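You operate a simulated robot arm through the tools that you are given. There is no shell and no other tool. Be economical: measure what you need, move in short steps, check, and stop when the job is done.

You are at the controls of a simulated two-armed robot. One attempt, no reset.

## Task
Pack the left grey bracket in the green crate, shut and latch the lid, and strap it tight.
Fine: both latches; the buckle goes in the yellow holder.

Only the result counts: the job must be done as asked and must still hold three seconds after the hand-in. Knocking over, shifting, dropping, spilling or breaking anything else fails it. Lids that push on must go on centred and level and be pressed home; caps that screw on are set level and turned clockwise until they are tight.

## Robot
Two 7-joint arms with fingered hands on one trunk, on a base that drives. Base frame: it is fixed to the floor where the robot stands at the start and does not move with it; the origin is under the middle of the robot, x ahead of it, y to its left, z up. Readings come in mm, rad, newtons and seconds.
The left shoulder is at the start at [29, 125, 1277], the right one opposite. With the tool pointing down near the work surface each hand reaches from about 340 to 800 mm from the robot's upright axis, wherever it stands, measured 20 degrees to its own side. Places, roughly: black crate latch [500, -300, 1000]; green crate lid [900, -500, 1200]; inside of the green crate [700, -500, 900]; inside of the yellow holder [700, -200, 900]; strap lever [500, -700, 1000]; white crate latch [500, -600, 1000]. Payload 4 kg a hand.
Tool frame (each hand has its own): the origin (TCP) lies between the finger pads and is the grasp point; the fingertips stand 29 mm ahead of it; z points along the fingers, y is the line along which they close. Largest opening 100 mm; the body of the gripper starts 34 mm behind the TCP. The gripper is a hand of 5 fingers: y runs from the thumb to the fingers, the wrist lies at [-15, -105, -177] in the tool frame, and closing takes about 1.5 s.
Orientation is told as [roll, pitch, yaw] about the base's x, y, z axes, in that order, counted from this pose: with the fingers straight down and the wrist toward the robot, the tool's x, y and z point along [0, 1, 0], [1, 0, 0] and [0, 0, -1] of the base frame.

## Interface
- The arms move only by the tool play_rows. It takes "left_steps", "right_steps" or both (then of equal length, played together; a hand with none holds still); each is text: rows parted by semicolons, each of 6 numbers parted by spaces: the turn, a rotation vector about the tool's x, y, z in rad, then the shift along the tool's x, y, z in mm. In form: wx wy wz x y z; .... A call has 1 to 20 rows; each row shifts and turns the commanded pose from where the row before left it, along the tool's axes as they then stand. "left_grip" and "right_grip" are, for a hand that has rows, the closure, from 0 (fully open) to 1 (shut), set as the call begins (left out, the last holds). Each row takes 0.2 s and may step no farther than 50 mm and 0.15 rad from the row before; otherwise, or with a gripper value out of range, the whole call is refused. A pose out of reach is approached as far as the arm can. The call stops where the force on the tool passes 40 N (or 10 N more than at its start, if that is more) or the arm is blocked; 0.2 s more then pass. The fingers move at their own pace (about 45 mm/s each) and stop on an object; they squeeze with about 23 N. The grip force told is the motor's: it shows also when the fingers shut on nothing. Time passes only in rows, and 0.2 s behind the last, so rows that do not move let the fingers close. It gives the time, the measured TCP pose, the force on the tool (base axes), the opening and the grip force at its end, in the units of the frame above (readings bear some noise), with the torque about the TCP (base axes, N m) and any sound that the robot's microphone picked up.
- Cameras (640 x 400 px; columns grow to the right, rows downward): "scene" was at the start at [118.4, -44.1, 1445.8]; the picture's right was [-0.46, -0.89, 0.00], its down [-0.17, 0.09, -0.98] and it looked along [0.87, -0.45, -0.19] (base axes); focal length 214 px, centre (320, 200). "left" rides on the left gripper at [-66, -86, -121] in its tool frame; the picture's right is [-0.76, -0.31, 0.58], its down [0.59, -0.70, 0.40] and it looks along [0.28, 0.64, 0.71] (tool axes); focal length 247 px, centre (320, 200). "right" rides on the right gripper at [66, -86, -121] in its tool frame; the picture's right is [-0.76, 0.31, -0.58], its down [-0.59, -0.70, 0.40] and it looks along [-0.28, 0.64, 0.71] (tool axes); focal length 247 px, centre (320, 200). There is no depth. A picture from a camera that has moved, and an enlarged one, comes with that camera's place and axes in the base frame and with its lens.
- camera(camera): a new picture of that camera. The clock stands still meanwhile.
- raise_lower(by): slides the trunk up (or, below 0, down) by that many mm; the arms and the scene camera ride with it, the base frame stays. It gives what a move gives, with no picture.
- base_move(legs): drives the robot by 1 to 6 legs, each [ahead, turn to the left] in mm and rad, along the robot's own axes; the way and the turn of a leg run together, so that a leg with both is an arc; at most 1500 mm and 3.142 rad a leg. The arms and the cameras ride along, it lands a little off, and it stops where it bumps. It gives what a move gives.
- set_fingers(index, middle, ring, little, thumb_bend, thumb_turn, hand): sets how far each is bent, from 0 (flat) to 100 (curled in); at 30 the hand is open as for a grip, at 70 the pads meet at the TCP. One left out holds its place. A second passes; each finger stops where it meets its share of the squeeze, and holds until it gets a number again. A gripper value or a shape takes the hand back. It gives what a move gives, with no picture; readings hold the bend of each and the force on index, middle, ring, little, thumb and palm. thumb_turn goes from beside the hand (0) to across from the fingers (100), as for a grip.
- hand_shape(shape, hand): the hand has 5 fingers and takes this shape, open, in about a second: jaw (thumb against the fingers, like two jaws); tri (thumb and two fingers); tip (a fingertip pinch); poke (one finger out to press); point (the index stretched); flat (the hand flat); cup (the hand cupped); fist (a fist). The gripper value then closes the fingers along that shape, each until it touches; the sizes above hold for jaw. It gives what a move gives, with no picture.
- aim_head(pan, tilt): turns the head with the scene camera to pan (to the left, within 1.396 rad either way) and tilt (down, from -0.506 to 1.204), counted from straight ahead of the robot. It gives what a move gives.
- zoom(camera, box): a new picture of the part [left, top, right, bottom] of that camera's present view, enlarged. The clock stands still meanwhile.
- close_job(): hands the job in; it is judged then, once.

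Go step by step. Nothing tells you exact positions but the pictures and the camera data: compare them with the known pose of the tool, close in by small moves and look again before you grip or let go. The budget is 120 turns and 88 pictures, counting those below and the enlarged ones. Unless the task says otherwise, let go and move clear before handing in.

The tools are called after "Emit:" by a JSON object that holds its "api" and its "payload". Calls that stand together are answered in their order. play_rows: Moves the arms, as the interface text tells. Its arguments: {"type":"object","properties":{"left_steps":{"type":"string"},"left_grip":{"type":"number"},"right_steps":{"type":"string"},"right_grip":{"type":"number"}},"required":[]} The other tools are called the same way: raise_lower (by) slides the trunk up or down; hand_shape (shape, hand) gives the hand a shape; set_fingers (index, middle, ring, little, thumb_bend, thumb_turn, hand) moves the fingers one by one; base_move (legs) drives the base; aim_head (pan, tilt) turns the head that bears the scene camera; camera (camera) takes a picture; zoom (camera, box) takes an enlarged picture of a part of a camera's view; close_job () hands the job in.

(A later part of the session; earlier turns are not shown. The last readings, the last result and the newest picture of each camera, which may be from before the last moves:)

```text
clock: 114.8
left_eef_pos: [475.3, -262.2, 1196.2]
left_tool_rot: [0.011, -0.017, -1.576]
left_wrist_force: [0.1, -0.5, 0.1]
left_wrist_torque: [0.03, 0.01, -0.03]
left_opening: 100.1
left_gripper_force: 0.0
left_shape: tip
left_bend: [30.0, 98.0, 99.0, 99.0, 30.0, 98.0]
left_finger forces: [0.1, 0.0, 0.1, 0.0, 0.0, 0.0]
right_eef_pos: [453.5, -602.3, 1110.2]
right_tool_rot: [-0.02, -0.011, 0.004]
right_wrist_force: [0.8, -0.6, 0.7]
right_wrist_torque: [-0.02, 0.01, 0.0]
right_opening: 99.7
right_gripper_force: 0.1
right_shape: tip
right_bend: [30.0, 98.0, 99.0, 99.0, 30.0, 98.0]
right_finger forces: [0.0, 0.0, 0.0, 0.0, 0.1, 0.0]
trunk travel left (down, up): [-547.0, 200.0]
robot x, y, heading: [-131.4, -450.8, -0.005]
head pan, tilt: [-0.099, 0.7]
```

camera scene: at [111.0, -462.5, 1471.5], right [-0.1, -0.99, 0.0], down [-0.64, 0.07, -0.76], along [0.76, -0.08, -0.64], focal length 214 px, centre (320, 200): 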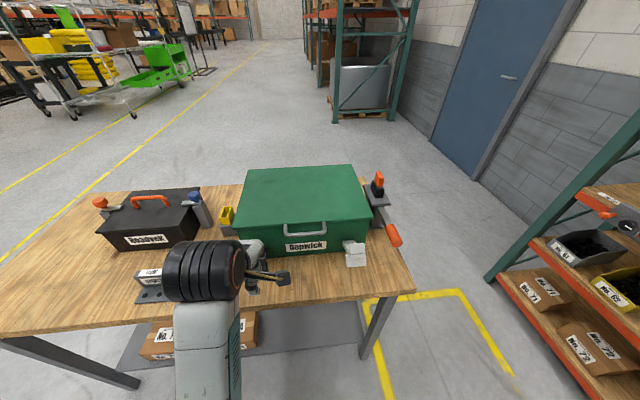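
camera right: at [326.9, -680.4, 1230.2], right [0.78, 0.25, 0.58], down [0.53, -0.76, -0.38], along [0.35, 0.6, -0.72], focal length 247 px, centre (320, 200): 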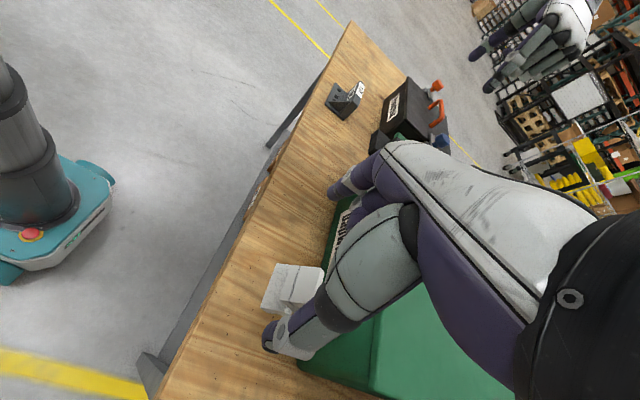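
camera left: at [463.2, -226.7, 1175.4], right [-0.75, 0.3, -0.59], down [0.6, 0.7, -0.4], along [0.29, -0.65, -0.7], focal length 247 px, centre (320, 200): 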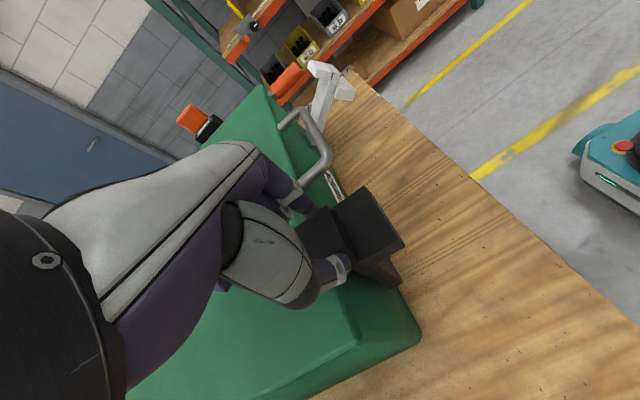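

Tracking is good. I redo the yaw at this longer reach.

Emit:
{"api": "play_rows", "payload": {"right_steps": "0 0 -0.143 0 0 0;0 0 -0.143 0 0 0;0 0 -0.143 0 0 0;0 0 -0.143 0 0 0;0 0 -0.143 0 0 0;0 0 -0.143 0 0 0;0 0 -0.143 0 0 0;0 0 -0.143 0 0 0;0 0 -0.143 0 0 0;0 0 -0.143 0 0 0;0 0 -0.135 0 0 0;0 0 0 0 0 0"}}

Emit:
{"api": "play_rows", "payload": {"right_steps": "0 0 0 2 5 20;0 0 0 2 0 25;0 0 0 0 0 25;0 0 0 0 0 15;0 0 0 0 0 8;0 0 0 0 0 0"}}

Emit:
{"api": "zoom", "payload": {"camera": "right", "box": [180, 100, 420, 380]}}

```text
clock: 117.4
left_eef_pos: [475.7, -262.3, 1196.4]
left_tool_rot: [0.012, -0.018, -1.579]
left_wrist_force: [0.2, 0.0, 0.1]
left_wrist_torque: [0.0, 0.01, 0.01]
left_opening: 99.9
left_gripper_force: 0.1
left_shape: tip
left_bend: [30.0, 98.0, 99.0, 99.0, 30.0, 98.0]
left_finger forces: [0.0, 0.1, 0.0, 0.0, 0.1, 0.0]
right_eef_pos: [427.4, -613.7, 1126.7]
right_tool_rot: [-0.011, 0.022, 1.569]
right_wrist_force: [1.5, 1.0, 0.2]
right_wrist_torque: [-0.02, 0.0, -0.03]
right_opening: 100.0
right_gripper_force: 0.1
right_shape: tip
right_bend: [30.0, 98.0, 99.0, 99.0, 30.0, 98.0]
right_finger forces: [0.0, 0.1, 0.0, 0.1, 0.1, 0.1]
right hand out of reach, approached as far as the arm can: row 9, 10, 11
trunk travel left (down, up): [-547.0, 200.0]
robot x, y, heading: [-136.2, -451.9, -0.002]
head pan, tilt: [-0.099, 0.7]
```

```text
clock: 118.8
left_eef_pos: [475.3, -262.4, 1197.0]
left_tool_rot: [0.013, -0.017, -1.579]
left_wrist_force: [0.1, 0.4, -0.3]
left_wrist_torque: [-0.03, 0.01, 0.0]
left_opening: 99.6
left_gripper_force: 0.1
left_shape: tip
left_bend: [30.0, 98.0, 99.0, 99.0, 30.0, 98.0]
left_finger forces: [0.0, 0.0, 0.0, 0.0, 0.0, 0.0]
right_eef_pos: [383.3, -618.3, 1072.4]
right_tool_rot: [-0.012, 0.024, 1.568]
right_wrist_force: [-0.4, -0.1, 0.8]
right_wrist_torque: [0.03, 0.03, 0.0]
right_opening: 99.8
right_gripper_force: 0.1
right_shape: tip
right_bend: [30.0, 98.0, 99.0, 99.0, 30.0, 98.0]
right_finger forces: [0.1, 0.1, 0.0, 0.1, 0.0, 0.0]
right hand out of reach, approached as far as the arm can: row 1, 2, 3, 4, 5
trunk travel left (down, up): [-547.0, 200.0]
robot x, y, heading: [-131.6, -453.9, -0.003]
head pan, tilt: [-0.099, 0.7]
```

```text
1.43 times, centred on (300, 240) of right
camera zoom: at [314.2, -700.7, 1194.0], right [0.75, 0.32, 0.58], down [0.59, -0.71, -0.37], along [0.29, 0.62, -0.72], focal length 353 px, centre (349, 143)
```

zoom: 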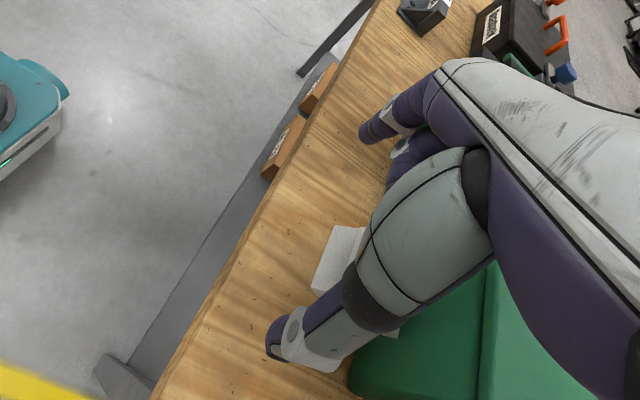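

The right arm cannot do this pose, but the left arm can. I unwind and raise the right hand, then shift the robot about 285 mm to the right so the left hand can work the white latch the same way.

Emit:
{"api": "play_rows", "payload": {"right_steps": "0 0 0.143 0 0 -20;0 0 0.143 0 0 -20;0 0 0.143 0 0 -20;0 0 0.143 0 0 -20;0 0 0.143 0 0 -20;0 0 0.143 0 0 -20;0 0 0.143 0 0 -20;0 0 0.143 0 0 -20;0 0 0.143 0 0 -20;0 0 0.143 0 0 -20;0 0 0.138 0 0 0;0 0 0 -30 -20 -30;0 0 0 -30 -20 -30;0 0 0 0 0 0"}}

Emit:
{"api": "base_move", "payload": {"legs": [[-150, 0], [0, -1.571], [284, 0], [0, 1.571], [150, 0]]}}

Emit:
{"api": "camera", "payload": {"camera": "left"}}

```text
clock: 121.8
left_eef_pos: [475.9, -262.3, 1196.1]
left_tool_rot: [0.014, -0.018, -1.578]
left_wrist_force: [-0.9, 0.9, -1.0]
left_wrist_torque: [0.01, -0.02, -0.02]
left_opening: 99.6
left_gripper_force: 0.0
left_shape: tip
left_bend: [30.0, 98.0, 99.0, 99.0, 30.0, 98.0]
left_finger forces: [0.0, 0.1, 0.1, 0.1, 0.1, 0.0]
right_eef_pos: [338.8, -672.5, 1332.3]
right_tool_rot: [-0.023, -0.008, 0.0]
right_wrist_force: [-0.3, -0.4, -0.1]
right_wrist_torque: [0.01, 0.0, -0.02]
right_opening: 99.8
right_gripper_force: 0.0
right_shape: tip
right_bend: [30.0, 98.0, 99.0, 99.0, 30.0, 98.0]
right_finger forces: [0.0, 0.0, 0.0, 0.0, 0.0, 0.0]
trunk travel left (down, up): [-547.0, 200.0]
robot x, y, heading: [-130.6, -454.4, -0.007]
head pan, tilt: [-0.099, 0.7]
```

```text
clock: 123.3
left_eef_pos: [329.8, -262.6, 1195.8]
left_tool_rot: [0.012, -0.019, -1.579]
left_wrist_force: [0.3, -1.2, -0.2]
left_wrist_torque: [0.02, 0.01, 0.0]
left_opening: 99.9
left_gripper_force: 0.0
left_shape: tip
left_bend: [30.0, 98.0, 99.0, 99.0, 30.0, 98.0]
left_finger forces: [0.0, 0.0, 0.1, 0.0, 0.1, 0.1]
right_eef_pos: [191.7, -672.6, 1331.5]
right_tool_rot: [-0.021, -0.012, 0.0]
right_wrist_force: [0.2, 0.3, 1.0]
right_wrist_torque: [0.0, -0.01, 0.0]
right_opening: 100.3
right_gripper_force: 0.2
right_shape: tip
right_bend: [30.0, 98.0, 99.0, 99.0, 30.0, 98.0]
right_finger forces: [0.0, 0.0, 0.1, 0.0, 0.0, 0.0]
trunk travel left (down, up): [-547.0, 200.0]
robot x, y, heading: [-280.1, -451.4, -0.0]
head pan, tilt: [-0.099, 0.7]
stopped in leg 1: the robot was blocked; the commanded pose is now the measured one
```

```text
17 pictures are left
camera left: at [262.0, -173.4, 1315.0], right [-0.75, 0.3, -0.59], down [0.6, 0.69, -0.4], along [0.29, -0.66, -0.7], focal length 247 px, centre (320, 200)
```

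left: 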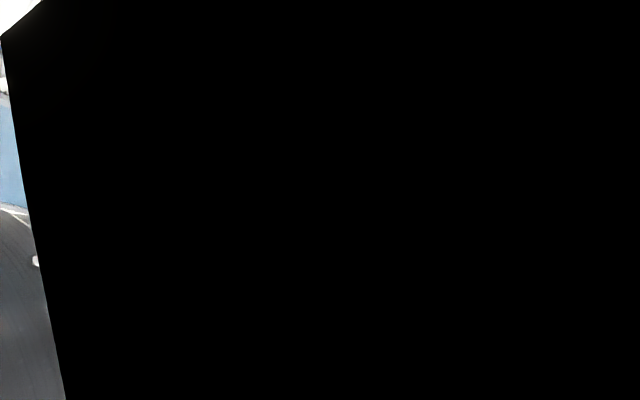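

The base stopped at x≈-280 and the left camera is black. I look around with the head before moving on.

Emit:
{"api": "aim_head", "payload": {"pan": 0.4, "tilt": 0.5}}

Emit:
{"api": "camera", "payload": {"camera": "scene"}}

```text
clock: 124.2
left_eef_pos: [329.3, -262.7, 1196.9]
left_tool_rot: [0.012, -0.017, -1.576]
left_wrist_force: [0.1, 1.1, 0.5]
left_wrist_torque: [-0.02, -0.01, 0.01]
left_opening: 100.0
left_gripper_force: 0.1
left_shape: tip
left_bend: [30.0, 98.0, 99.0, 99.0, 30.0, 98.0]
left_finger forces: [0.0, 0.0, 0.0, 0.1, 0.0, 0.0]
right_eef_pos: [193.0, -672.6, 1331.1]
right_tool_rot: [-0.021, -0.01, -0.001]
right_wrist_force: [-0.3, 0.1, 0.7]
right_wrist_torque: [0.02, 0.0, -0.01]
right_opening: 99.7
right_gripper_force: 0.0
right_shape: tip
right_bend: [30.0, 98.0, 99.0, 99.0, 30.0, 98.0]
right_finger forces: [0.0, 0.1, 0.0, 0.1, 0.1, 0.0]
trunk travel left (down, up): [-547.0, 200.0]
robot x, y, heading: [-279.5, -450.2, -0.004]
head pan, tilt: [0.4, 0.499]
```

```text
16 pictures are left
camera scene: at [-165.8, -417.8, 1489.3], right [0.39, -0.92, 0.0], down [-0.44, -0.18, -0.88], along [0.81, 0.34, -0.48], focal length 214 px, centre (320, 200)
```

scene: 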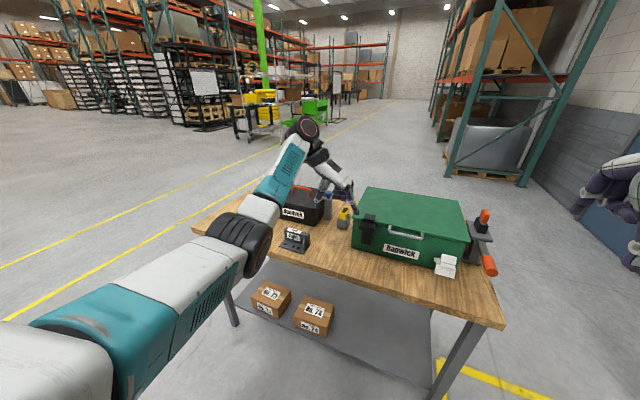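

Nothing is disturbed; the base only met something behind it. I do the sideways shift from farther forward instead.

Emit:
{"api": "base_move", "payload": {"legs": [[100, 0], [0, -1.571], [284, 0], [0, 1.571]]}}

Emit:
{"api": "aim_head", "payload": {"pan": 0.2, "tilt": 0.7}}

Emit:
{"api": "camera", "payload": {"camera": "scene"}}

```text
clock: 134.8
left_eef_pos: [434.0, -559.2, 1196.7]
left_tool_rot: [0.013, -0.019, -1.591]
left_wrist_force: [-0.5, 0.4, -0.3]
left_wrist_torque: [0.03, -0.01, -0.04]
left_opening: 100.0
left_gripper_force: 0.0
left_shape: tip
left_bend: [30.0, 98.0, 99.0, 99.0, 30.0, 98.0]
left_finger forces: [0.0, 0.1, 0.0, 0.0, 0.1, 0.1]
right_eef_pos: [292.6, -967.7, 1332.6]
right_tool_rot: [-0.022, -0.01, -0.012]
right_wrist_force: [0.6, -1.4, 0.1]
right_wrist_torque: [-0.01, 0.04, 0.04]
right_opening: 100.2
right_gripper_force: 0.0
right_shape: tip
right_bend: [30.0, 98.0, 99.0, 99.0, 30.0, 98.0]
right_finger forces: [0.1, 0.1, 0.0, 0.0, 0.0, 0.0]
trunk travel left (down, up): [-547.0, 200.0]
robot x, y, heading: [-172.1, -738.1, -0.025]
head pan, tilt: [0.4, 0.499]
```

```text
clock: 135.5
left_eef_pos: [435.3, -558.2, 1195.8]
left_tool_rot: [0.011, -0.019, -1.59]
left_wrist_force: [0.1, -0.2, 0.4]
left_wrist_torque: [-0.03, 0.01, -0.01]
left_opening: 99.8
left_gripper_force: 0.1
left_shape: tip
left_bend: [30.0, 98.0, 99.0, 99.0, 30.0, 98.0]
left_finger forces: [0.0, 0.0, 0.1, 0.0, 0.0, 0.1]
right_eef_pos: [292.1, -968.0, 1331.6]
right_tool_rot: [-0.021, -0.011, -0.012]
right_wrist_force: [0.2, -0.5, 0.3]
right_wrist_torque: [-0.02, 0.0, -0.04]
right_opening: 99.8
right_gripper_force: 0.1
right_shape: tip
right_bend: [30.0, 98.0, 99.0, 99.0, 30.0, 98.0]
right_finger forces: [0.1, 0.0, 0.0, 0.0, 0.0, 0.0]
trunk travel left (down, up): [-547.0, 200.0]
robot x, y, heading: [-174.0, -740.0, -0.018]
head pan, tilt: [0.201, 0.7]
```

```text
15 pictures are left
camera scene: at [-63.1, -726.5, 1471.6], right [0.18, -0.98, 0.0], down [-0.63, -0.12, -0.77], along [0.75, 0.14, -0.64], focal length 214 px, centre (320, 200)
```

scene: 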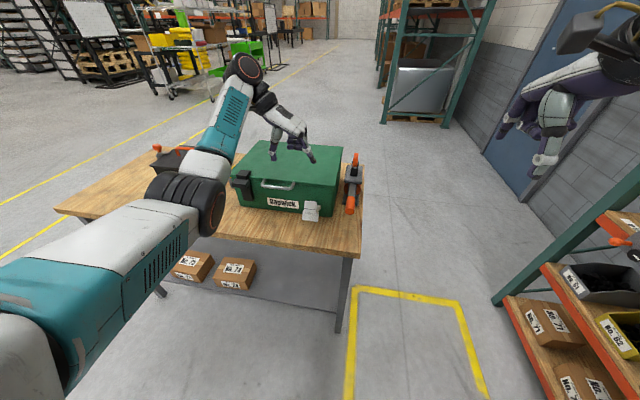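

The left hand is now placed like before, relative to the white latch. I drive 40 mm forward, move above the block and descend.

Emit:
{"api": "base_move", "payload": {"legs": [[40, 0]]}}

Emit:
{"api": "play_rows", "payload": {"left_steps": "0 0 0 -10 14 0;0 0 0 -8 14 0;0 0 0 -8 14 20;0 0 0 0 0 40;0 0 0 0 0 40;0 0 0 0 0 40;0 0 0 0 0 0"}}

Emit:
{"api": "zoom", "payload": {"camera": "left", "box": [220, 100, 460, 380]}}

```text
clock: 136.4
left_eef_pos: [468.0, -560.5, 1198.7]
left_tool_rot: [0.014, -0.019, -1.592]
left_wrist_force: [-0.4, -0.3, 0.4]
left_wrist_torque: [0.01, -0.09, 0.03]
left_opening: 99.7
left_gripper_force: 0.0
left_shape: tip
left_bend: [30.0, 98.0, 99.0, 99.0, 30.0, 98.0]
left_finger forces: [0.1, 0.0, 0.0, 0.0, 0.0, 0.0]
right_eef_pos: [325.4, -968.5, 1333.2]
right_tool_rot: [-0.021, -0.012, -0.014]
right_wrist_force: [-1.0, 0.0, 0.1]
right_wrist_torque: [0.02, -0.04, 0.0]
right_opening: 99.8
right_gripper_force: 0.1
right_shape: tip
right_bend: [30.0, 98.0, 99.0, 99.0, 30.0, 98.0]
right_finger forces: [0.0, 0.2, 0.0, 0.0, 0.0, 0.1]
trunk travel left (down, up): [-547.0, 200.0]
robot x, y, heading: [-139.6, -740.6, -0.011]
head pan, tilt: [0.201, 0.7]
```

```text
clock: 138.0
left_eef_pos: [448.2, -606.2, 1058.5]
left_tool_rot: [0.013, -0.017, -1.592]
left_wrist_force: [-0.2, 0.1, 0.2]
left_wrist_torque: [0.02, 0.03, 0.03]
left_opening: 99.8
left_gripper_force: 0.0
left_shape: tip
left_bend: [30.0, 98.0, 99.0, 99.0, 30.0, 98.0]
left_finger forces: [0.0, 0.0, 0.1, 0.1, 0.0, 0.0]
right_eef_pos: [330.3, -968.4, 1332.8]
right_tool_rot: [-0.021, -0.01, -0.013]
right_wrist_force: [-0.6, -0.4, -0.6]
right_wrist_torque: [-0.03, 0.04, 0.0]
right_opening: 99.8
right_gripper_force: 0.0
right_shape: tip
right_bend: [30.0, 98.0, 99.0, 99.0, 30.0, 98.0]
right_finger forces: [0.1, 0.0, 0.0, 0.1, 0.0, 0.0]
trunk travel left (down, up): [-547.0, 200.0]
robot x, y, heading: [-135.2, -739.2, -0.018]
head pan, tilt: [0.201, 0.7]
```

```text
1.43 times, centred on (340, 240) of left
camera zoom: at [381.5, -516.5, 1177.2], right [-0.74, 0.31, -0.59], down [0.61, 0.68, -0.4], along [0.28, -0.66, -0.7], focal length 353 px, centre (291, 143)
```

zoom: 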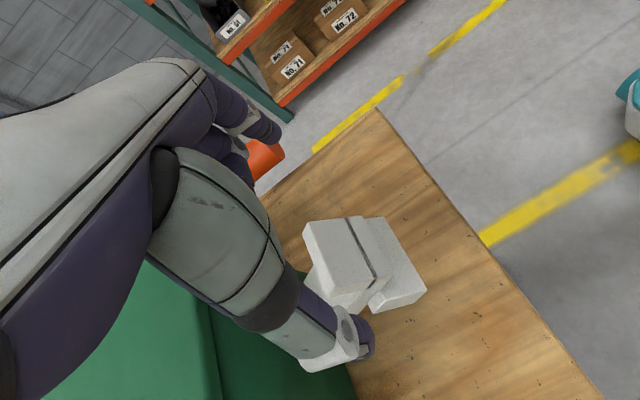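

The block centres at about y -593. I shift 9 mm, descend and pinch.

Emit:
{"api": "play_rows", "payload": {"left_steps": "0 0 0 0 -9 0;0 0 0 0 0 20;0 0 0 0 0 15;0 0 0 0 0 8;0 0 0 0 0 4;0 0 0 0 0 0"}}

Emit:
{"api": "play_rows", "payload": {"left_steps": "0 0 0 0 0 0;0 0 0 0 0 0;0 0 0 0 0 0;0 0 0 0 0 0;0 0 0 0 0 0;0 0 0 0 0 0;0 0 0 0 0 0;0 0 0 0 0 0;0 0 0 0 0 0", "left_grip": 1}}

```text
clock: 139.4
left_eef_pos: [447.9, -596.2, 1010.5]
left_tool_rot: [0.013, -0.019, -1.591]
left_wrist_force: [0.1, -0.8, -0.4]
left_wrist_torque: [-0.04, 0.01, -0.02]
left_opening: 99.7
left_gripper_force: 0.0
left_shape: tip
left_bend: [30.0, 98.0, 99.0, 99.0, 30.0, 98.0]
left_finger forces: [0.0, 0.0, 0.0, 0.0, 0.1, 0.1]
right_eef_pos: [329.0, -968.9, 1332.7]
right_tool_rot: [-0.021, -0.01, -0.011]
right_wrist_force: [1.1, 0.3, -0.4]
right_wrist_torque: [0.01, -0.02, 0.0]
right_opening: 100.0
right_gripper_force: 0.1
right_shape: tip
right_bend: [30.0, 98.0, 99.0, 99.0, 30.0, 98.0]
right_finger forces: [0.1, 0.1, 0.0, 0.0, 0.1, 0.0]
trunk travel left (down, up): [-547.0, 200.0]
robot x, y, heading: [-142.9, -744.2, -0.014]
head pan, tilt: [0.201, 0.7]
```

```text
clock: 141.4
left_eef_pos: [448.2, -595.8, 1009.1]
left_tool_rot: [0.013, -0.019, -1.592]
left_wrist_force: [1.0, -0.8, -1.0]
left_wrist_torque: [0.01, -0.02, 0.01]
left_opening: 34.8
left_gripper_force: 22.7
left_shape: tip
left_bend: [51.0, 100.0, 100.0, 100.0, 43.0, 100.0]
left_finger forces: [21.0, 0.0, 0.0, 0.0, 20.4, 0.0]
right_eef_pos: [330.0, -968.1, 1332.0]
right_tool_rot: [-0.021, -0.009, -0.013]
right_wrist_force: [0.1, 0.1, -0.1]
right_wrist_torque: [-0.03, -0.01, 0.01]
right_opening: 99.8
right_gripper_force: 0.1
right_shape: tip
right_bend: [30.0, 98.0, 99.0, 99.0, 30.0, 98.0]
right_finger forces: [0.0, 0.0, 0.0, 0.0, 0.1, 0.0]
trunk travel left (down, up): [-547.0, 200.0]
robot x, y, heading: [-144.6, -741.5, -0.02]
head pan, tilt: [0.201, 0.7]
```

The block is pinched. I lift along the same arc as before.

Emit:
{"api": "play_rows", "payload": {"left_steps": "0 0 0 8 0 -9;0 0 0 9 0 -8;0 0 0 10 0 -7;0 0 0 11 0 -7;0 0 0 9 0 -5;0 0 0 10 0 -4;0 0 0 7 0 -2;0 0 0 0 0 0"}}

Emit:
{"api": "base_move", "payload": {"legs": [[15, 0]]}}

```text
clock: 143.2
left_eef_pos: [511.6, -595.7, 1053.2]
left_tool_rot: [0.012, -0.016, -1.591]
left_wrist_force: [-2.1, 3.2, 3.2]
left_wrist_torque: [0.05, 0.15, -0.06]
left_opening: 35.1
left_gripper_force: 23.8
left_shape: tip
left_bend: [51.0, 100.0, 100.0, 100.0, 43.0, 100.0]
left_finger forces: [20.9, 0.1, 0.1, 0.0, 23.6, 0.0]
right_eef_pos: [328.8, -969.0, 1332.4]
right_tool_rot: [-0.021, -0.01, -0.012]
right_wrist_force: [-0.4, 0.0, -0.2]
right_wrist_torque: [0.0, -0.01, -0.02]
right_opening: 99.9
right_gripper_force: 0.1
right_shape: tip
right_bend: [30.0, 98.0, 99.0, 99.0, 30.0, 98.0]
right_finger forces: [0.0, 0.0, 0.0, 0.1, 0.1, 0.1]
trunk travel left (down, up): [-547.0, 200.0]
robot x, y, heading: [-141.1, -740.4, -0.019]
head pan, tilt: [0.201, 0.7]
```

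```text
clock: 143.9
left_eef_pos: [524.9, -597.5, 1054.1]
left_tool_rot: [0.014, -0.018, -1.593]
left_wrist_force: [-0.9, 2.3, 11.3]
left_wrist_torque: [0.04, 0.07, 0.0]
left_opening: 35.0
left_gripper_force: 22.6
left_shape: tip
left_bend: [53.0, 100.0, 100.0, 100.0, 41.0, 100.0]
left_finger forces: [19.7, 0.0, 0.1, 0.0, 21.8, 0.0]
right_eef_pos: [343.7, -968.9, 1332.8]
right_tool_rot: [-0.022, -0.011, -0.012]
right_wrist_force: [-0.2, 1.3, -0.3]
right_wrist_torque: [0.05, 0.03, 0.0]
right_opening: 99.8
right_gripper_force: 0.1
right_shape: tip
right_bend: [30.0, 98.0, 99.0, 99.0, 30.0, 98.0]
right_finger forces: [0.1, 0.0, 0.0, 0.0, 0.0, 0.0]
trunk travel left (down, up): [-547.0, 200.0]
robot x, y, heading: [-121.2, -740.5, -0.011]
head pan, tilt: [0.201, 0.7]
```

I rise 4 mm to relieve the load and push on.

Emit:
{"api": "play_rows", "payload": {"left_steps": "0 0 0 0 0 -4;0 0 0 0 0 0"}}

Emit:
{"api": "base_move", "payload": {"legs": [[14, 0]]}}

Emit:
{"api": "base_move", "payload": {"legs": [[11, 0]]}}

```text
clock: 144.5
left_eef_pos: [527.0, -596.3, 1054.8]
left_tool_rot: [0.01, -0.02, -1.592]
left_wrist_force: [1.9, -0.7, -7.8]
left_wrist_torque: [-0.05, -0.02, -0.01]
left_opening: 34.1
left_gripper_force: 23.2
left_shape: tip
left_bend: [53.0, 100.0, 100.0, 100.0, 42.0, 100.0]
left_finger forces: [20.1, 0.1, 0.0, 0.0, 19.4, 0.0]
right_eef_pos: [345.5, -969.3, 1332.0]
right_tool_rot: [-0.022, -0.01, -0.013]
right_wrist_force: [-0.6, -0.4, 1.4]
right_wrist_torque: [-0.01, 0.02, -0.04]
right_opening: 99.9
right_gripper_force: 0.1
right_shape: tip
right_bend: [30.0, 98.0, 99.0, 99.0, 30.0, 98.0]
right_finger forces: [0.0, 0.0, 0.0, 0.0, 0.1, 0.1]
trunk travel left (down, up): [-547.0, 200.0]
robot x, y, heading: [-125.5, -741.7, -0.016]
head pan, tilt: [0.201, 0.7]
```

```text
clock: 145.3
left_eef_pos: [540.3, -597.3, 1056.4]
left_tool_rot: [0.009, -0.02, -1.593]
left_wrist_force: [-11.6, 0.2, -8.6]
left_wrist_torque: [-0.01, 0.32, -0.17]
left_opening: 34.1
left_gripper_force: 22.7
left_shape: tip
left_bend: [53.0, 100.0, 100.0, 100.0, 43.0, 99.0]
left_finger forces: [19.5, 0.1, 0.0, 0.0, 20.6, 0.1]
right_eef_pos: [358.1, -967.8, 1332.4]
right_tool_rot: [-0.021, -0.01, -0.015]
right_wrist_force: [1.1, -0.1, 0.7]
right_wrist_torque: [-0.03, 0.0, 0.02]
right_opening: 99.8
right_gripper_force: 0.0
right_shape: tip
right_bend: [30.0, 98.0, 99.0, 99.0, 30.0, 98.0]
right_finger forces: [0.1, 0.0, 0.0, 0.0, 0.0, 0.0]
trunk travel left (down, up): [-547.0, 200.0]
robot x, y, heading: [-111.7, -741.2, -0.015]
head pan, tilt: [0.201, 0.7]
```

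```text
clock: 146.0
left_eef_pos: [547.1, -597.7, 1056.5]
left_tool_rot: [0.006, -0.017, -1.598]
left_wrist_force: [-24.0, -0.7, -5.2]
left_wrist_torque: [-0.06, 0.49, -0.18]
left_opening: 34.5
left_gripper_force: 22.9
left_shape: tip
left_bend: [53.0, 100.0, 100.0, 100.0, 43.0, 95.0]
left_finger forces: [21.8, 0.1, 0.0, 0.0, 21.3, 0.1]
right_eef_pos: [368.4, -970.0, 1333.0]
right_tool_rot: [-0.022, -0.012, -0.014]
right_wrist_force: [0.3, -0.1, 0.6]
right_wrist_torque: [0.02, 0.02, 0.02]
right_opening: 99.9
right_gripper_force: 0.1
right_shape: tip
right_bend: [30.0, 98.0, 99.0, 99.0, 30.0, 98.0]
right_finger forces: [0.1, 0.0, 0.0, 0.0, 0.1, 0.1]
trunk travel left (down, up): [-547.0, 200.0]
robot x, y, heading: [-98.9, -740.3, -0.019]
head pan, tilt: [0.201, 0.7]
```

The same end state as the black latch. I release, lift clear to the left-rear, and look at both latches and the buckle.

Emit:
{"api": "play_rows", "payload": {"left_steps": "0 0 0 0 0 0;0 0 0 0 0 0;0 0 0 0 0 0;0 0 0 0 0 0;0 0 0 0 0 -15;0 0 0 0 0 -30;0 0 0 0 0 -40;0 0 0 -20 -20 -40;0 0 0 -30 -30 -20;0 0 0 -20 -40 0;0 0 0 0 -45 0;0 0 0 0 0 0", "left_grip": 0}}

Emit:
{"api": "zoom", "payload": {"camera": "scene", "box": [210, 100, 390, 240]}}

```text
clock: 148.6
left_eef_pos: [484.4, -459.7, 1197.4]
left_tool_rot: [0.002, -0.018, -1.598]
left_wrist_force: [0.7, -0.8, 0.4]
left_wrist_torque: [0.05, -0.01, -0.02]
left_opening: 99.7
left_gripper_force: 0.1
left_shape: tip
left_bend: [30.0, 98.0, 99.0, 99.0, 30.0, 98.0]
left_finger forces: [0.1, 0.1, 0.0, 0.0, 0.0, 0.0]
right_eef_pos: [370.1, -969.8, 1332.5]
right_tool_rot: [-0.021, -0.01, -0.014]
right_wrist_force: [0.1, 0.1, -0.5]
right_wrist_torque: [-0.01, 0.02, 0.04]
right_opening: 99.7
right_gripper_force: 0.0
right_shape: tip
right_bend: [30.0, 98.0, 99.0, 99.0, 30.0, 98.0]
right_finger forces: [0.0, 0.1, 0.1, 0.0, 0.0, 0.0]
trunk travel left (down, up): [-547.0, 200.0]
robot x, y, heading: [-96.5, -741.6, -0.017]
head pan, tilt: [0.201, 0.7]
```

```text
2.86 times, centred on (300, 170) of scene
camera zoom: at [13.4, -728.4, 1471.6], right [0.18, -0.98, 0.0], down [-0.63, -0.12, -0.76], along [0.75, 0.14, -0.64], focal length 613 px, centre (377, 286)
```

zoom: 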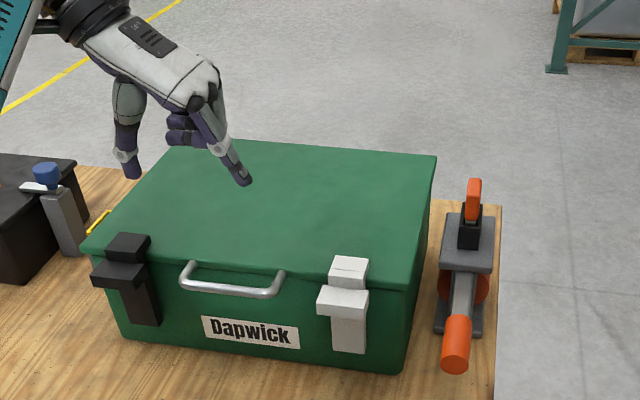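

Both latches are home. The orange buckle stands in its dock at about [692,-726,1053], about 19 mm wide in y and 40 mm long in x, and the yellow holder is at [700,-191,914]. I unwind the left hand's yaw, then move the robot to about (120,-520), where the left arm reaches both.

Emit:
{"api": "play_rows", "payload": {"left_steps": "0 0 -0.1455 0 0 0;0 0 -0.1455 0 0 0;0 0 -0.1455 0 0 0;0 0 -0.1455 0 0 0;0 0 -0.1455 0 0 0;0 0 -0.1455 0 0 0;0 0 -0.1455 0 0 0;0 0 -0.1455 0 0 0;0 0 -0.1455 0 0 0;0 0 -0.1455 0 0 0;0 0 -0.1455 0 0 0;0 0 0 0 0 -30;0 0 0 0 0 -30;0 0 0 0 0 0"}}

Emit:
{"api": "base_move", "payload": {"legs": [[0, 1.588], [221, 0], [0, -1.571], [200, 0]]}}

```text
clock: 151.6
left_eef_pos: [482.2, -457.6, 1256.8]
left_tool_rot: [-0.019, -0.002, 0.007]
left_wrist_force: [1.4, 0.1, -0.2]
left_wrist_torque: [0.03, 0.0, 0.0]
left_opening: 99.8
left_gripper_force: 0.0
left_shape: tip
left_bend: [30.0, 98.0, 99.0, 99.0, 30.0, 98.0]
left_finger forces: [0.1, 0.0, 0.1, 0.0, 0.0, 0.0]
right_eef_pos: [368.9, -969.3, 1332.6]
right_tool_rot: [-0.021, -0.012, -0.014]
right_wrist_force: [0.3, 0.3, 0.2]
right_wrist_torque: [0.03, 0.02, -0.01]
right_opening: 100.2
right_gripper_force: 0.0
right_shape: tip
right_bend: [30.0, 98.0, 99.0, 99.0, 30.0, 98.0]
right_finger forces: [0.0, 0.0, 0.0, 0.0, 0.1, 0.0]
trunk travel left (down, up): [-547.0, 200.0]
robot x, y, heading: [-102.1, -740.0, -0.019]
head pan, tilt: [0.201, 0.7]
```

```text
clock: 162.4
left_eef_pos: [696.2, -269.8, 1257.5]
left_tool_rot: [-0.019, -0.001, -0.032]
left_wrist_force: [0.4, -0.4, -0.4]
left_wrist_torque: [0.01, -0.01, 0.0]
left_opening: 99.9
left_gripper_force: 0.0
left_shape: tip
left_bend: [30.0, 98.0, 99.0, 99.0, 30.0, 98.0]
left_finger forces: [0.0, 0.0, 0.0, 0.0, 0.0, 0.0]
right_eef_pos: [563.9, -776.1, 1332.8]
right_tool_rot: [-0.021, -0.01, -0.051]
right_wrist_force: [1.1, -1.3, 0.0]
right_wrist_torque: [0.01, 0.0, -0.01]
right_opening: 100.0
right_gripper_force: 0.1
right_shape: tip
right_bend: [30.0, 98.0, 99.0, 99.0, 30.0, 98.0]
right_finger forces: [0.0, 0.1, 0.0, 0.0, 0.0, 0.0]
trunk travel left (down, up): [-547.0, 200.0]
robot x, y, heading: [104.6, -532.8, -0.044]
head pan, tilt: [0.201, 0.7]
```

I move the right hand out of the way, then bring the left hand above the buckle.

Emit:
{"api": "play_rows", "payload": {"right_steps": "0 0 0 -34 -32 0;0 0 0 -34 -32 0;0 0 0 -34 -32 0;0 0 0 -34 -32 0;0 0 0 -34 -32 0;0 0 0 0 0 0"}}

Emit:
{"api": "play_rows", "payload": {"left_steps": "0 0 -0.032 0 0 0;0 0 0 -45.5 0 10;0 0 0 -45.5 0 10;0 0 0 -45.5 0 10;0 0 0 -45.5 0 10;0 0 0 -45.5 0 10;0 0 0 -45.5 0 10;0 0 0 -45.5 0 10;0 0 0 -45.5 0 10;0 0 0 -45.5 0 10;0 0 0 -45.5 0 10;0 0 0 0 0 0"}}

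Emit:
{"api": "camera", "payload": {"camera": "left"}}

```text
clock: 163.8
left_eef_pos: [698.2, -270.6, 1256.6]
left_tool_rot: [-0.018, 0.0, -0.034]
left_wrist_force: [0.6, 0.6, 0.1]
left_wrist_torque: [0.02, 0.01, 0.01]
left_opening: 99.8
left_gripper_force: 0.1
left_shape: tip
left_bend: [30.0, 98.0, 99.0, 99.0, 30.0, 98.0]
left_finger forces: [0.0, 0.0, 0.0, 0.1, 0.1, 0.0]
right_eef_pos: [397.3, -939.3, 1334.2]
right_tool_rot: [-0.02, -0.01, -0.051]
right_wrist_force: [0.8, 0.0, 0.2]
right_wrist_torque: [0.01, 0.03, 0.01]
right_opening: 100.0
right_gripper_force: 0.1
right_shape: tip
right_bend: [30.0, 98.0, 99.0, 99.0, 30.0, 98.0]
right_finger forces: [0.1, 0.0, 0.0, 0.0, 0.0, 0.0]
trunk travel left (down, up): [-547.0, 200.0]
robot x, y, heading: [102.1, -531.4, -0.05]
head pan, tilt: [0.201, 0.7]
```

```text
clock: 166.4
left_eef_pos: [697.0, -724.8, 1168.1]
left_tool_rot: [-0.019, -0.003, 0.0]
left_wrist_force: [0.3, -0.2, 0.0]
left_wrist_torque: [-0.02, 0.01, -0.03]
left_opening: 99.9
left_gripper_force: 0.1
left_shape: tip
left_bend: [30.0, 98.0, 99.0, 99.0, 30.0, 98.0]
left_finger forces: [0.0, 0.0, 0.0, 0.0, 0.1, 0.1]
right_eef_pos: [394.2, -937.3, 1337.2]
right_tool_rot: [-0.024, -0.012, -0.05]
right_wrist_force: [0.0, -0.5, -0.1]
right_wrist_torque: [-0.02, 0.03, -0.05]
right_opening: 99.8
right_gripper_force: 0.2
right_shape: tip
right_bend: [30.0, 98.0, 99.0, 99.0, 30.0, 98.0]
right_finger forces: [0.1, 0.0, 0.1, 0.0, 0.0, 0.1]
trunk travel left (down, up): [-547.0, 200.0]
robot x, y, heading: [105.5, -529.7, -0.052]
head pan, tilt: [0.201, 0.7]
```

```text
12 pictures are left
camera left: at [609.3, -788.0, 1290.3], right [-0.3, -0.77, -0.56], down [-0.7, 0.58, -0.41], along [0.64, 0.27, -0.72], focal length 247 px, centre (320, 200)
```

left: 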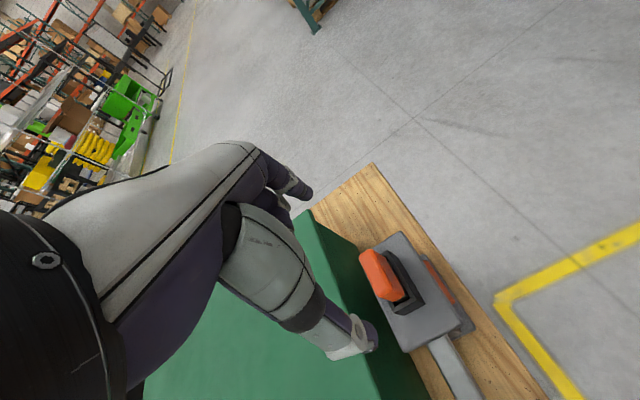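

The buckle's top is at about [698,-732,1078]. I descend so the fingertips overlap it by about 30 mm and pinch along x.

Emit:
{"api": "play_rows", "payload": {"left_steps": "0 0 0 -7 3 0;0 0 0 0 0 30;0 0 0 0 0 30;0 0 0 0 0 20;0 0 0 0 0 13;0 0 0 0 0 0"}}

Emit:
{"api": "play_rows", "payload": {"left_steps": "0 0 0 0 0 0;0 0 0 0 0 0;0 0 0 0 0 0;0 0 0 0 0 0;0 0 0 0 0 0;0 0 0 0 0 0;0 0 0 0 0 0;0 0 0 0 0 0;0 0 0 0 0 0", "left_grip": 1}}

Emit:
{"api": "zoom", "payload": {"camera": "left", "box": [240, 160, 480, 380]}}

```text
clock: 167.8
left_eef_pos: [698.9, -735.7, 1073.1]
left_tool_rot: [-0.018, -0.002, 0.001]
left_wrist_force: [-0.2, -0.6, -0.5]
left_wrist_torque: [-0.01, 0.04, -0.01]
left_opening: 99.7
left_gripper_force: 0.1
left_shape: tip
left_bend: [30.0, 98.0, 99.0, 99.0, 30.0, 98.0]
left_finger forces: [0.0, 0.1, 0.0, 0.1, 0.1, 0.0]
right_eef_pos: [394.8, -938.1, 1335.5]
right_tool_rot: [-0.021, -0.011, -0.05]
right_wrist_force: [-0.2, 0.0, -0.3]
right_wrist_torque: [0.0, -0.03, 0.02]
right_opening: 99.8
right_gripper_force: 0.1
right_shape: tip
right_bend: [30.0, 98.0, 99.0, 99.0, 30.0, 98.0]
right_finger forces: [0.0, 0.0, 0.0, 0.0, 0.0, 0.0]
trunk travel left (down, up): [-547.0, 200.0]
robot x, y, heading: [104.4, -532.5, -0.05]
head pan, tilt: [0.201, 0.7]
```

```text
clock: 169.8
left_eef_pos: [700.3, -734.9, 1073.7]
left_tool_rot: [-0.018, -0.002, -0.001]
left_wrist_force: [-0.2, -0.6, 0.9]
left_wrist_torque: [-0.04, 0.02, 0.01]
left_opening: 1.5
left_gripper_force: 23.2
left_shape: tip
left_bend: [71.0, 100.0, 100.0, 100.0, 74.0, 100.0]
left_finger forces: [0.1, 0.0, 0.1, 0.0, 0.1, 0.0]
right_eef_pos: [394.5, -937.9, 1336.7]
right_tool_rot: [-0.02, -0.012, -0.051]
right_wrist_force: [0.0, 0.3, 0.1]
right_wrist_torque: [0.01, 0.0, -0.01]
right_opening: 100.0
right_gripper_force: 0.0
right_shape: tip
right_bend: [30.0, 98.0, 99.0, 99.0, 30.0, 98.0]
right_finger forces: [0.0, 0.1, 0.1, 0.1, 0.0, 0.0]
trunk travel left (down, up): [-547.0, 200.0]
robot x, y, heading: [104.0, -530.1, -0.058]
head pan, tilt: [0.201, 0.7]
```

```text
1.82 times, centred on (360, 270) of left
camera zoom: at [613.2, -798.6, 1194.9], right [-0.31, -0.77, -0.56], down [-0.7, 0.58, -0.41], along [0.64, 0.27, -0.72], focal length 449 px, centre (247, 73)
```

zoom: 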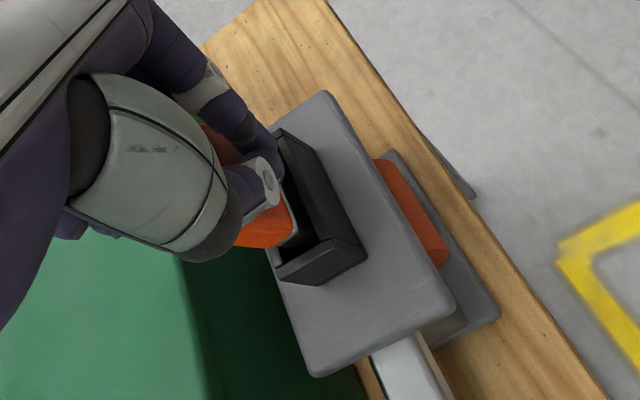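

The pinch closed beside the buckle, on its -y side. I open, raise a little, shift 15 mm to +y, come down again and pinch.

Emit:
{"api": "play_rows", "payload": {"left_steps": "0 0 0 0 0 0;0 0 0 0 0 0;0 0 0 0 0 0;0 0 0 0 0 0;0 0 0 0 0 0;0 0 0 0 0 0;0 0 0 0 0 -20;0 0 0 15 0 0;0 0 0 0 0 8;0 0 0 0 0 6;0 0 0 0 0 6;0 0 0 0 0 0", "left_grip": 0}}

Emit:
{"api": "play_rows", "payload": {"left_steps": "0 0 0 0 0 0;0 0 0 0 0 0;0 0 0 0 0 0;0 0 0 0 0 0;0 0 0 0 0 0;0 0 0 0 0 0;0 0 0 0 0 0;0 0 0 0 0 0;0 0 0 0 0 0", "left_grip": 1}}

```text
clock: 172.4
left_eef_pos: [699.2, -720.0, 1071.7]
left_tool_rot: [-0.016, -0.002, 0.0]
left_wrist_force: [-0.1, -0.6, -0.8]
left_wrist_torque: [0.0, 0.0, -0.03]
left_opening: 99.9
left_gripper_force: 0.0
left_shape: tip
left_bend: [30.0, 98.0, 99.0, 99.0, 30.0, 98.0]
left_finger forces: [0.0, 0.0, 0.1, 0.1, 0.1, 0.1]
right_eef_pos: [393.9, -937.8, 1336.3]
right_tool_rot: [-0.02, -0.009, -0.051]
right_wrist_force: [0.1, -0.3, -0.4]
right_wrist_torque: [0.01, 0.01, 0.02]
right_opening: 100.0
right_gripper_force: 0.0
right_shape: tip
right_bend: [30.0, 98.0, 99.0, 99.0, 30.0, 98.0]
right_finger forces: [0.0, 0.0, 0.0, 0.0, 0.1, 0.0]
trunk travel left (down, up): [-547.0, 200.0]
robot x, y, heading: [103.1, -532.1, -0.056]
head pan, tilt: [0.201, 0.7]
```

```text
clock: 174.4
left_eef_pos: [699.9, -720.1, 1072.9]
left_tool_rot: [-0.018, -0.002, -0.001]
left_wrist_force: [0.0, -0.5, 0.3]
left_wrist_torque: [0.04, 0.01, 0.03]
left_opening: 40.6
left_gripper_force: 23.2
left_shape: tip
left_bend: [48.0, 100.0, 100.0, 100.0, 41.0, 100.0]
left_finger forces: [21.5, 0.0, 0.1, 0.0, 21.4, 0.1]
right_eef_pos: [394.2, -937.9, 1335.3]
right_tool_rot: [-0.022, -0.011, -0.052]
right_wrist_force: [-0.2, 0.7, 1.0]
right_wrist_torque: [0.0, 0.01, 0.02]
right_opening: 100.1
right_gripper_force: 0.1
right_shape: tip
right_bend: [30.0, 98.0, 99.0, 99.0, 30.0, 98.0]
right_finger forces: [0.0, 0.1, 0.0, 0.0, 0.0, 0.1]
trunk travel left (down, up): [-547.0, 200.0]
robot x, y, heading: [102.2, -533.5, -0.052]
head pan, tilt: [0.201, 0.7]
```

Gripped (opening 40.6 mm, 23 N). I lift the buckle out of its dock and look.

Emit:
{"api": "play_rows", "payload": {"left_steps": "0 0 0 0 0 -10;0 0 0 0 0 -15;0 0 0 0 0 -20;0 0 0 0 0 -25;0 0 0 0 0 -30;0 0 0 0 0 -30;0 0 0 0 0 0"}}

Emit:
{"api": "camera", "payload": {"camera": "left"}}

```text
clock: 176.0
left_eef_pos: [700.5, -718.3, 1204.4]
left_tool_rot: [-0.018, -0.001, 0.002]
left_wrist_force: [-0.4, -0.3, -0.6]
left_wrist_torque: [-0.03, 0.01, 0.01]
left_opening: 40.5
left_gripper_force: 22.8
left_shape: tip
left_bend: [48.0, 100.0, 100.0, 100.0, 41.0, 100.0]
left_finger forces: [21.7, 0.0, 0.1, 0.0, 21.6, 0.2]
right_eef_pos: [394.8, -938.0, 1335.4]
right_tool_rot: [-0.021, -0.01, -0.05]
right_wrist_force: [-0.6, -0.2, 0.4]
right_wrist_torque: [0.01, 0.02, -0.02]
right_opening: 99.8
right_gripper_force: 0.0
right_shape: tip
right_bend: [30.0, 98.0, 99.0, 99.0, 30.0, 98.0]
right_finger forces: [0.0, 0.0, 0.0, 0.1, 0.1, 0.0]
trunk travel left (down, up): [-547.0, 200.0]
robot x, y, heading: [107.4, -527.9, -0.047]
head pan, tilt: [0.201, 0.7]
```

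```text
10 pictures are left
camera left: at [612.5, -781.2, 1325.4], right [-0.31, -0.77, -0.56], down [-0.7, 0.58, -0.41], along [0.64, 0.27, -0.72], focal length 247 px, centre (320, 200)
```

left: 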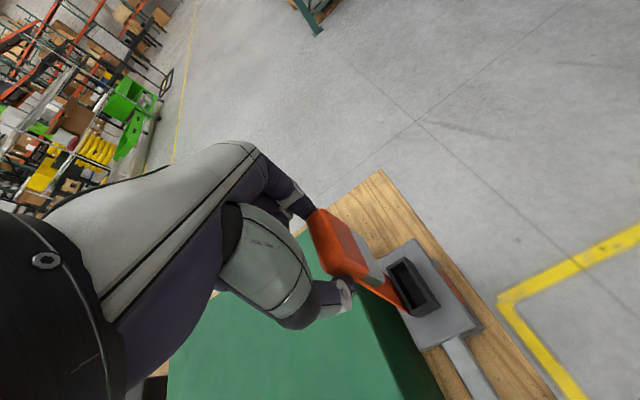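

The buckle is out, with its metal tongue below and the strap trailing from the reel. I carry it over the lid toward the yellow holder.

Emit:
{"api": "play_rows", "payload": {"left_steps": "0 0 0 44 0 0;0 0 0 44 0 0;0 0 0 44 0 0;0 0 0 44 0 0;0 0 0 44 0 0;0 0 0 44 0 0;0 0 0 44 0 0;0 0 0 44 0 0;0 0 0 44 0 0;0 0 0 44 0 0;0 0 0 44 0 0;0 0 0 44 0 0;0 0 0 0 0 0"}}

Emit:
{"api": "camera", "payload": {"camera": "left"}}

```text
clock: 178.8
left_eef_pos: [697.6, -191.5, 1194.4]
left_tool_rot: [-0.016, -0.003, -0.002]
left_wrist_force: [0.0, -0.5, -1.0]
left_wrist_torque: [0.03, 0.0, 0.0]
left_opening: 40.4
left_gripper_force: 23.0
left_shape: tip
left_bend: [48.0, 100.0, 100.0, 100.0, 41.0, 100.0]
left_finger forces: [21.3, 0.0, 0.0, 0.1, 21.4, 0.1]
right_eef_pos: [395.0, -938.4, 1335.1]
right_tool_rot: [-0.023, -0.011, -0.054]
right_wrist_force: [-0.2, 0.1, -0.4]
right_wrist_torque: [0.01, -0.02, 0.01]
right_opening: 99.7
right_gripper_force: 0.1
right_shape: tip
right_bend: [30.0, 98.0, 99.0, 99.0, 30.0, 98.0]
right_finger forces: [0.0, 0.1, 0.0, 0.0, 0.0, 0.1]
trunk travel left (down, up): [-547.0, 200.0]
robot x, y, heading: [103.5, -529.1, -0.049]
head pan, tilt: [0.201, 0.7]
```

```text
9 pictures are left
camera left: at [611.2, -254.9, 1316.0], right [-0.31, -0.77, -0.56], down [-0.7, 0.58, -0.41], along [0.64, 0.27, -0.72], focal length 247 px, centre (320, 200)
```

left: 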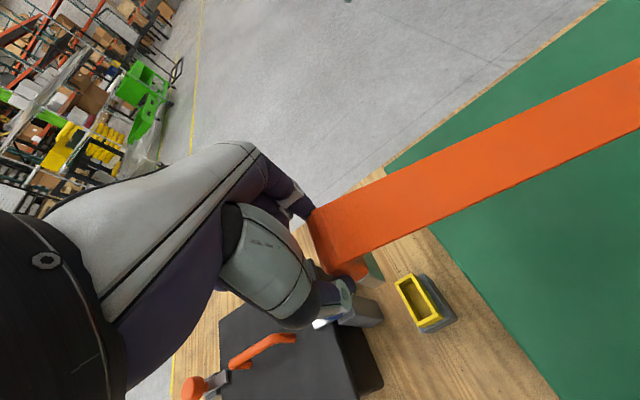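

The strap lies across the lid. The holder's mouth is at about [699,-188,935]. I lower the tongue to just above it and look closely.

Emit:
{"api": "play_rows", "payload": {"left_steps": "0.016 0 0 3 5 30;0 0 0 0 0 40;0 0 0 0 0 40;0 0 0 0 0 40;0 0 0 0 0 25;0 0 0 0 0 0"}}

Emit:
{"api": "zoom", "payload": {"camera": "left", "box": [260, 160, 480, 380]}}

```text
clock: 180.2
left_eef_pos: [702.3, -191.7, 1024.6]
left_tool_rot: [-0.015, 0.002, 0.0]
left_wrist_force: [-0.7, 1.6, 31.0]
left_wrist_torque: [0.05, 0.02, 0.02]
left_opening: 42.3
left_gripper_force: 22.5
left_shape: tip
left_bend: [48.0, 100.0, 100.0, 100.0, 36.0, 100.0]
left_finger forces: [26.0, 0.1, 0.1, 0.1, 26.2, 0.0]
right_eef_pos: [391.7, -938.6, 1336.2]
right_tool_rot: [-0.02, -0.013, -0.049]
right_wrist_force: [0.1, 0.0, -1.3]
right_wrist_torque: [0.01, 0.04, -0.01]
right_opening: 99.8
right_gripper_force: 0.0
right_shape: tip
right_bend: [30.0, 98.0, 99.0, 99.0, 30.0, 98.0]
right_finger forces: [0.1, 0.0, 0.0, 0.0, 0.1, 0.1]
trunk travel left (down, up): [-547.0, 200.0]
robot x, y, heading: [98.9, -529.1, -0.059]
head pan, tilt: [0.201, 0.7]
```

```text
1.82 times, centred on (370, 270) of left
camera zoom: at [615.2, -254.2, 1146.6], right [-0.31, -0.77, -0.56], down [-0.7, 0.58, -0.41], along [0.64, 0.27, -0.72], focal length 449 px, centre (229, 73)
```

zoom: 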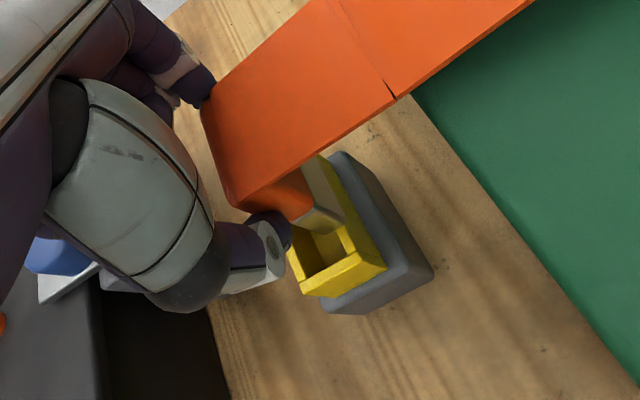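

The tongue touched the holder's rim, and the mouth lies a few mm toward -x and +y of it. I lift, shift (-6,+8) mm and lower again gently.

Emit:
{"api": "play_rows", "payload": {"left_steps": "0 0 0 0 0 -8;0 0 0 8 -6 0;0 0 0 0 0 4;0 0 0 0 0 4;0 0 0 0 0 4;0 0 0 0 0 4;0 0 0 0 0 4;0 0 0 0 0 4;0 0 0 0 0 0"}}

```text
clock: 181.8
left_eef_pos: [699.5, -178.4, 1014.5]
left_tool_rot: [-0.013, -0.004, 0.006]
left_wrist_force: [-5.7, 6.0, 13.6]
left_wrist_torque: [0.08, 0.13, -0.01]
left_opening: 40.7
left_gripper_force: 23.0
left_shape: tip
left_bend: [48.0, 100.0, 100.0, 100.0, 38.0, 100.0]
left_finger forces: [21.0, 0.0, 0.1, 0.0, 26.1, 0.0]
right_eef_pos: [395.9, -937.3, 1336.2]
right_tool_rot: [-0.02, -0.009, -0.053]
right_wrist_force: [0.8, -0.2, 0.4]
right_wrist_torque: [0.0, 0.01, -0.05]
right_opening: 100.0
right_gripper_force: 0.0
right_shape: tip
right_bend: [30.0, 98.0, 99.0, 99.0, 30.0, 98.0]
right_finger forces: [0.0, 0.1, 0.0, 0.0, 0.0, 0.0]
trunk travel left (down, up): [-547.0, 200.0]
robot x, y, heading: [107.0, -533.6, -0.056]
head pan, tilt: [0.201, 0.7]
stopped in row 7 (left hand): the force on the tool passed its limit at 43 N (the readings are from after the stop); the commanded pose is now the measured one
```

It is 10 mm deeper now, and the side forces point to -x/+y. I shift 3 mm that way and press down gently.

Emit:
{"api": "play_rows", "payload": {"left_steps": "0 0 0 0 0 -2;0 0 0 3 -3 0;0 0 0 0 0 4;0 0 0 0 0 4;0 0 0 0 0 4;0 0 0 0 0 4;0 0 0 0 0 0"}}

Emit:
{"api": "zoom", "payload": {"camera": "left", "box": [260, 160, 480, 380]}}

```text
clock: 183.0
left_eef_pos: [699.0, -171.4, 1011.5]
left_tool_rot: [-0.006, -0.014, 0.01]
left_wrist_force: [-4.7, 4.9, 11.8]
left_wrist_torque: [0.08, 0.12, 0.0]
left_opening: 40.5
left_gripper_force: 23.0
left_shape: tip
left_bend: [48.0, 100.0, 100.0, 100.0, 39.0, 100.0]
left_finger forces: [21.1, 0.1, 0.1, 0.0, 25.9, 0.0]
right_eef_pos: [395.2, -937.3, 1336.7]
right_tool_rot: [-0.022, -0.009, -0.05]
right_wrist_force: [0.4, 0.4, 1.2]
right_wrist_torque: [0.04, 0.03, -0.07]
right_opening: 100.0
right_gripper_force: 0.0
right_shape: tip
right_bend: [30.0, 98.0, 99.0, 99.0, 30.0, 98.0]
right_finger forces: [0.1, 0.0, 0.0, 0.1, 0.0, 0.0]
trunk travel left (down, up): [-547.0, 200.0]
robot x, y, heading: [101.5, -535.2, -0.054]
head pan, tilt: [0.201, 0.7]
stopped in row 6 (left hand): the force on the tool passed its limit at 42 N (the readings are from after the stop); the commanded pose is now the measured one
```

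```text
1.82 times, centred on (370, 270) of left
camera zoom: at [611.0, -236.8, 1131.3], right [-0.29, -0.76, -0.58], down [-0.7, 0.58, -0.41], along [0.65, 0.28, -0.71], focal length 449 px, centre (229, 73)
```

zoom: 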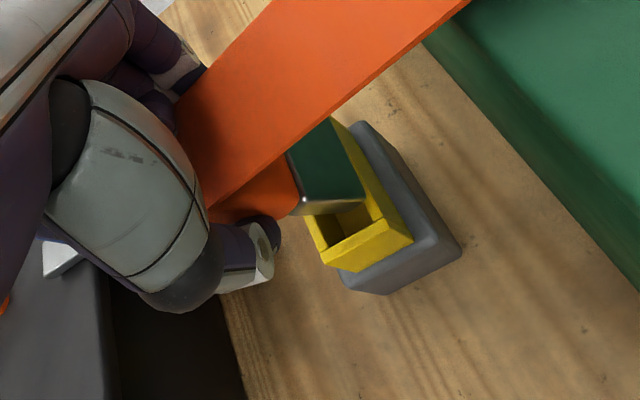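

The tongue rests on the far (+x) wall of the pocket, and the pocket centre is about [692,-187]. I lift, move 14 mm toward -x and 9 mm toward -y, and lower with force feedback.

Emit:
{"api": "play_rows", "payload": {"left_steps": "0 0 0 0 0 -20;0.013 0.006 0 -9 -14 0;0 0 0 0 0 0;0 0 0 0 0 6;0 0 0 0 0 6;0 0 0 0 0 4;0 0 0 0 0 4;0 0 0 0 0 4;0 0 0 0 0 4;0 0 0 0 0 4;0 0 0 0 0 4;0 0 0 0 0 0"}}

```text
clock: 185.6
left_eef_pos: [683.1, -183.0, 993.9]
left_tool_rot: [-0.005, 0.002, 0.007]
left_wrist_force: [-0.3, -3.8, 4.9]
left_wrist_torque: [-0.23, -0.08, -0.04]
left_opening: 40.7
left_gripper_force: 22.9
left_shape: tip
left_bend: [48.0, 100.0, 100.0, 100.0, 39.0, 100.0]
left_finger forces: [22.1, 0.7, 0.0, 0.0, 21.8, 0.0]
right_eef_pos: [393.7, -938.6, 1335.9]
right_tool_rot: [-0.022, -0.011, -0.051]
right_wrist_force: [0.5, 1.4, -0.3]
right_wrist_torque: [0.02, 0.01, 0.02]
right_opening: 100.0
right_gripper_force: 0.2
right_shape: tip
right_bend: [30.0, 98.0, 99.0, 99.0, 30.0, 98.0]
right_finger forces: [0.0, 0.0, 0.0, 0.0, 0.1, 0.0]
trunk travel left (down, up): [-547.0, 200.0]
robot x, y, heading: [102.3, -530.1, -0.052]
head pan, tilt: [0.201, 0.7]
```

It went in, about 30 mm below the rim contact. I press further until it seats.

Emit:
{"api": "play_rows", "payload": {"left_steps": "0 0 0 0 0 4;0 0 0 0 0 4;0 0 0 0 0 4;0 0 0 0 0 4;0 0 0 0 0 4;0 0 0 0 0 0"}}

Emit:
{"api": "zoom", "payload": {"camera": "left", "box": [260, 160, 480, 380]}}

```text
clock: 187.0
left_eef_pos: [682.9, -182.2, 980.2]
left_tool_rot: [0.0, -0.01, 0.009]
left_wrist_force: [1.4, 5.4, 36.6]
left_wrist_torque: [-0.45, -0.03, 0.08]
left_opening: 43.0
left_gripper_force: 23.3
left_shape: tip
left_bend: [48.0, 100.0, 100.0, 100.0, 36.0, 98.0]
left_finger forces: [24.6, 25.9, 0.0, 0.0, 25.7, 0.0]
right_eef_pos: [391.4, -938.8, 1336.6]
right_tool_rot: [-0.022, -0.014, -0.052]
right_wrist_force: [1.6, 0.4, -0.4]
right_wrist_torque: [-0.02, -0.04, -0.05]
right_opening: 99.9
right_gripper_force: 0.1
right_shape: tip
right_bend: [30.0, 98.0, 99.0, 99.0, 30.0, 98.0]
right_finger forces: [0.0, 0.0, 0.1, 0.0, 0.0, 0.0]
trunk travel left (down, up): [-547.0, 200.0]
robot x, y, heading: [105.5, -532.4, -0.059]
head pan, tilt: [0.201, 0.7]
```

```text
1.82 times, centred on (370, 270) of left
camera zoom: at [596.4, -248.3, 1100.3], right [-0.29, -0.76, -0.58], down [-0.7, 0.58, -0.41], along [0.65, 0.29, -0.71], focal length 449 px, centre (229, 73)
```

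zoom: 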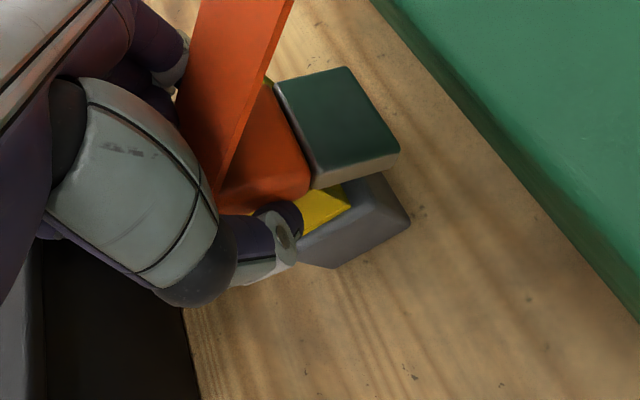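

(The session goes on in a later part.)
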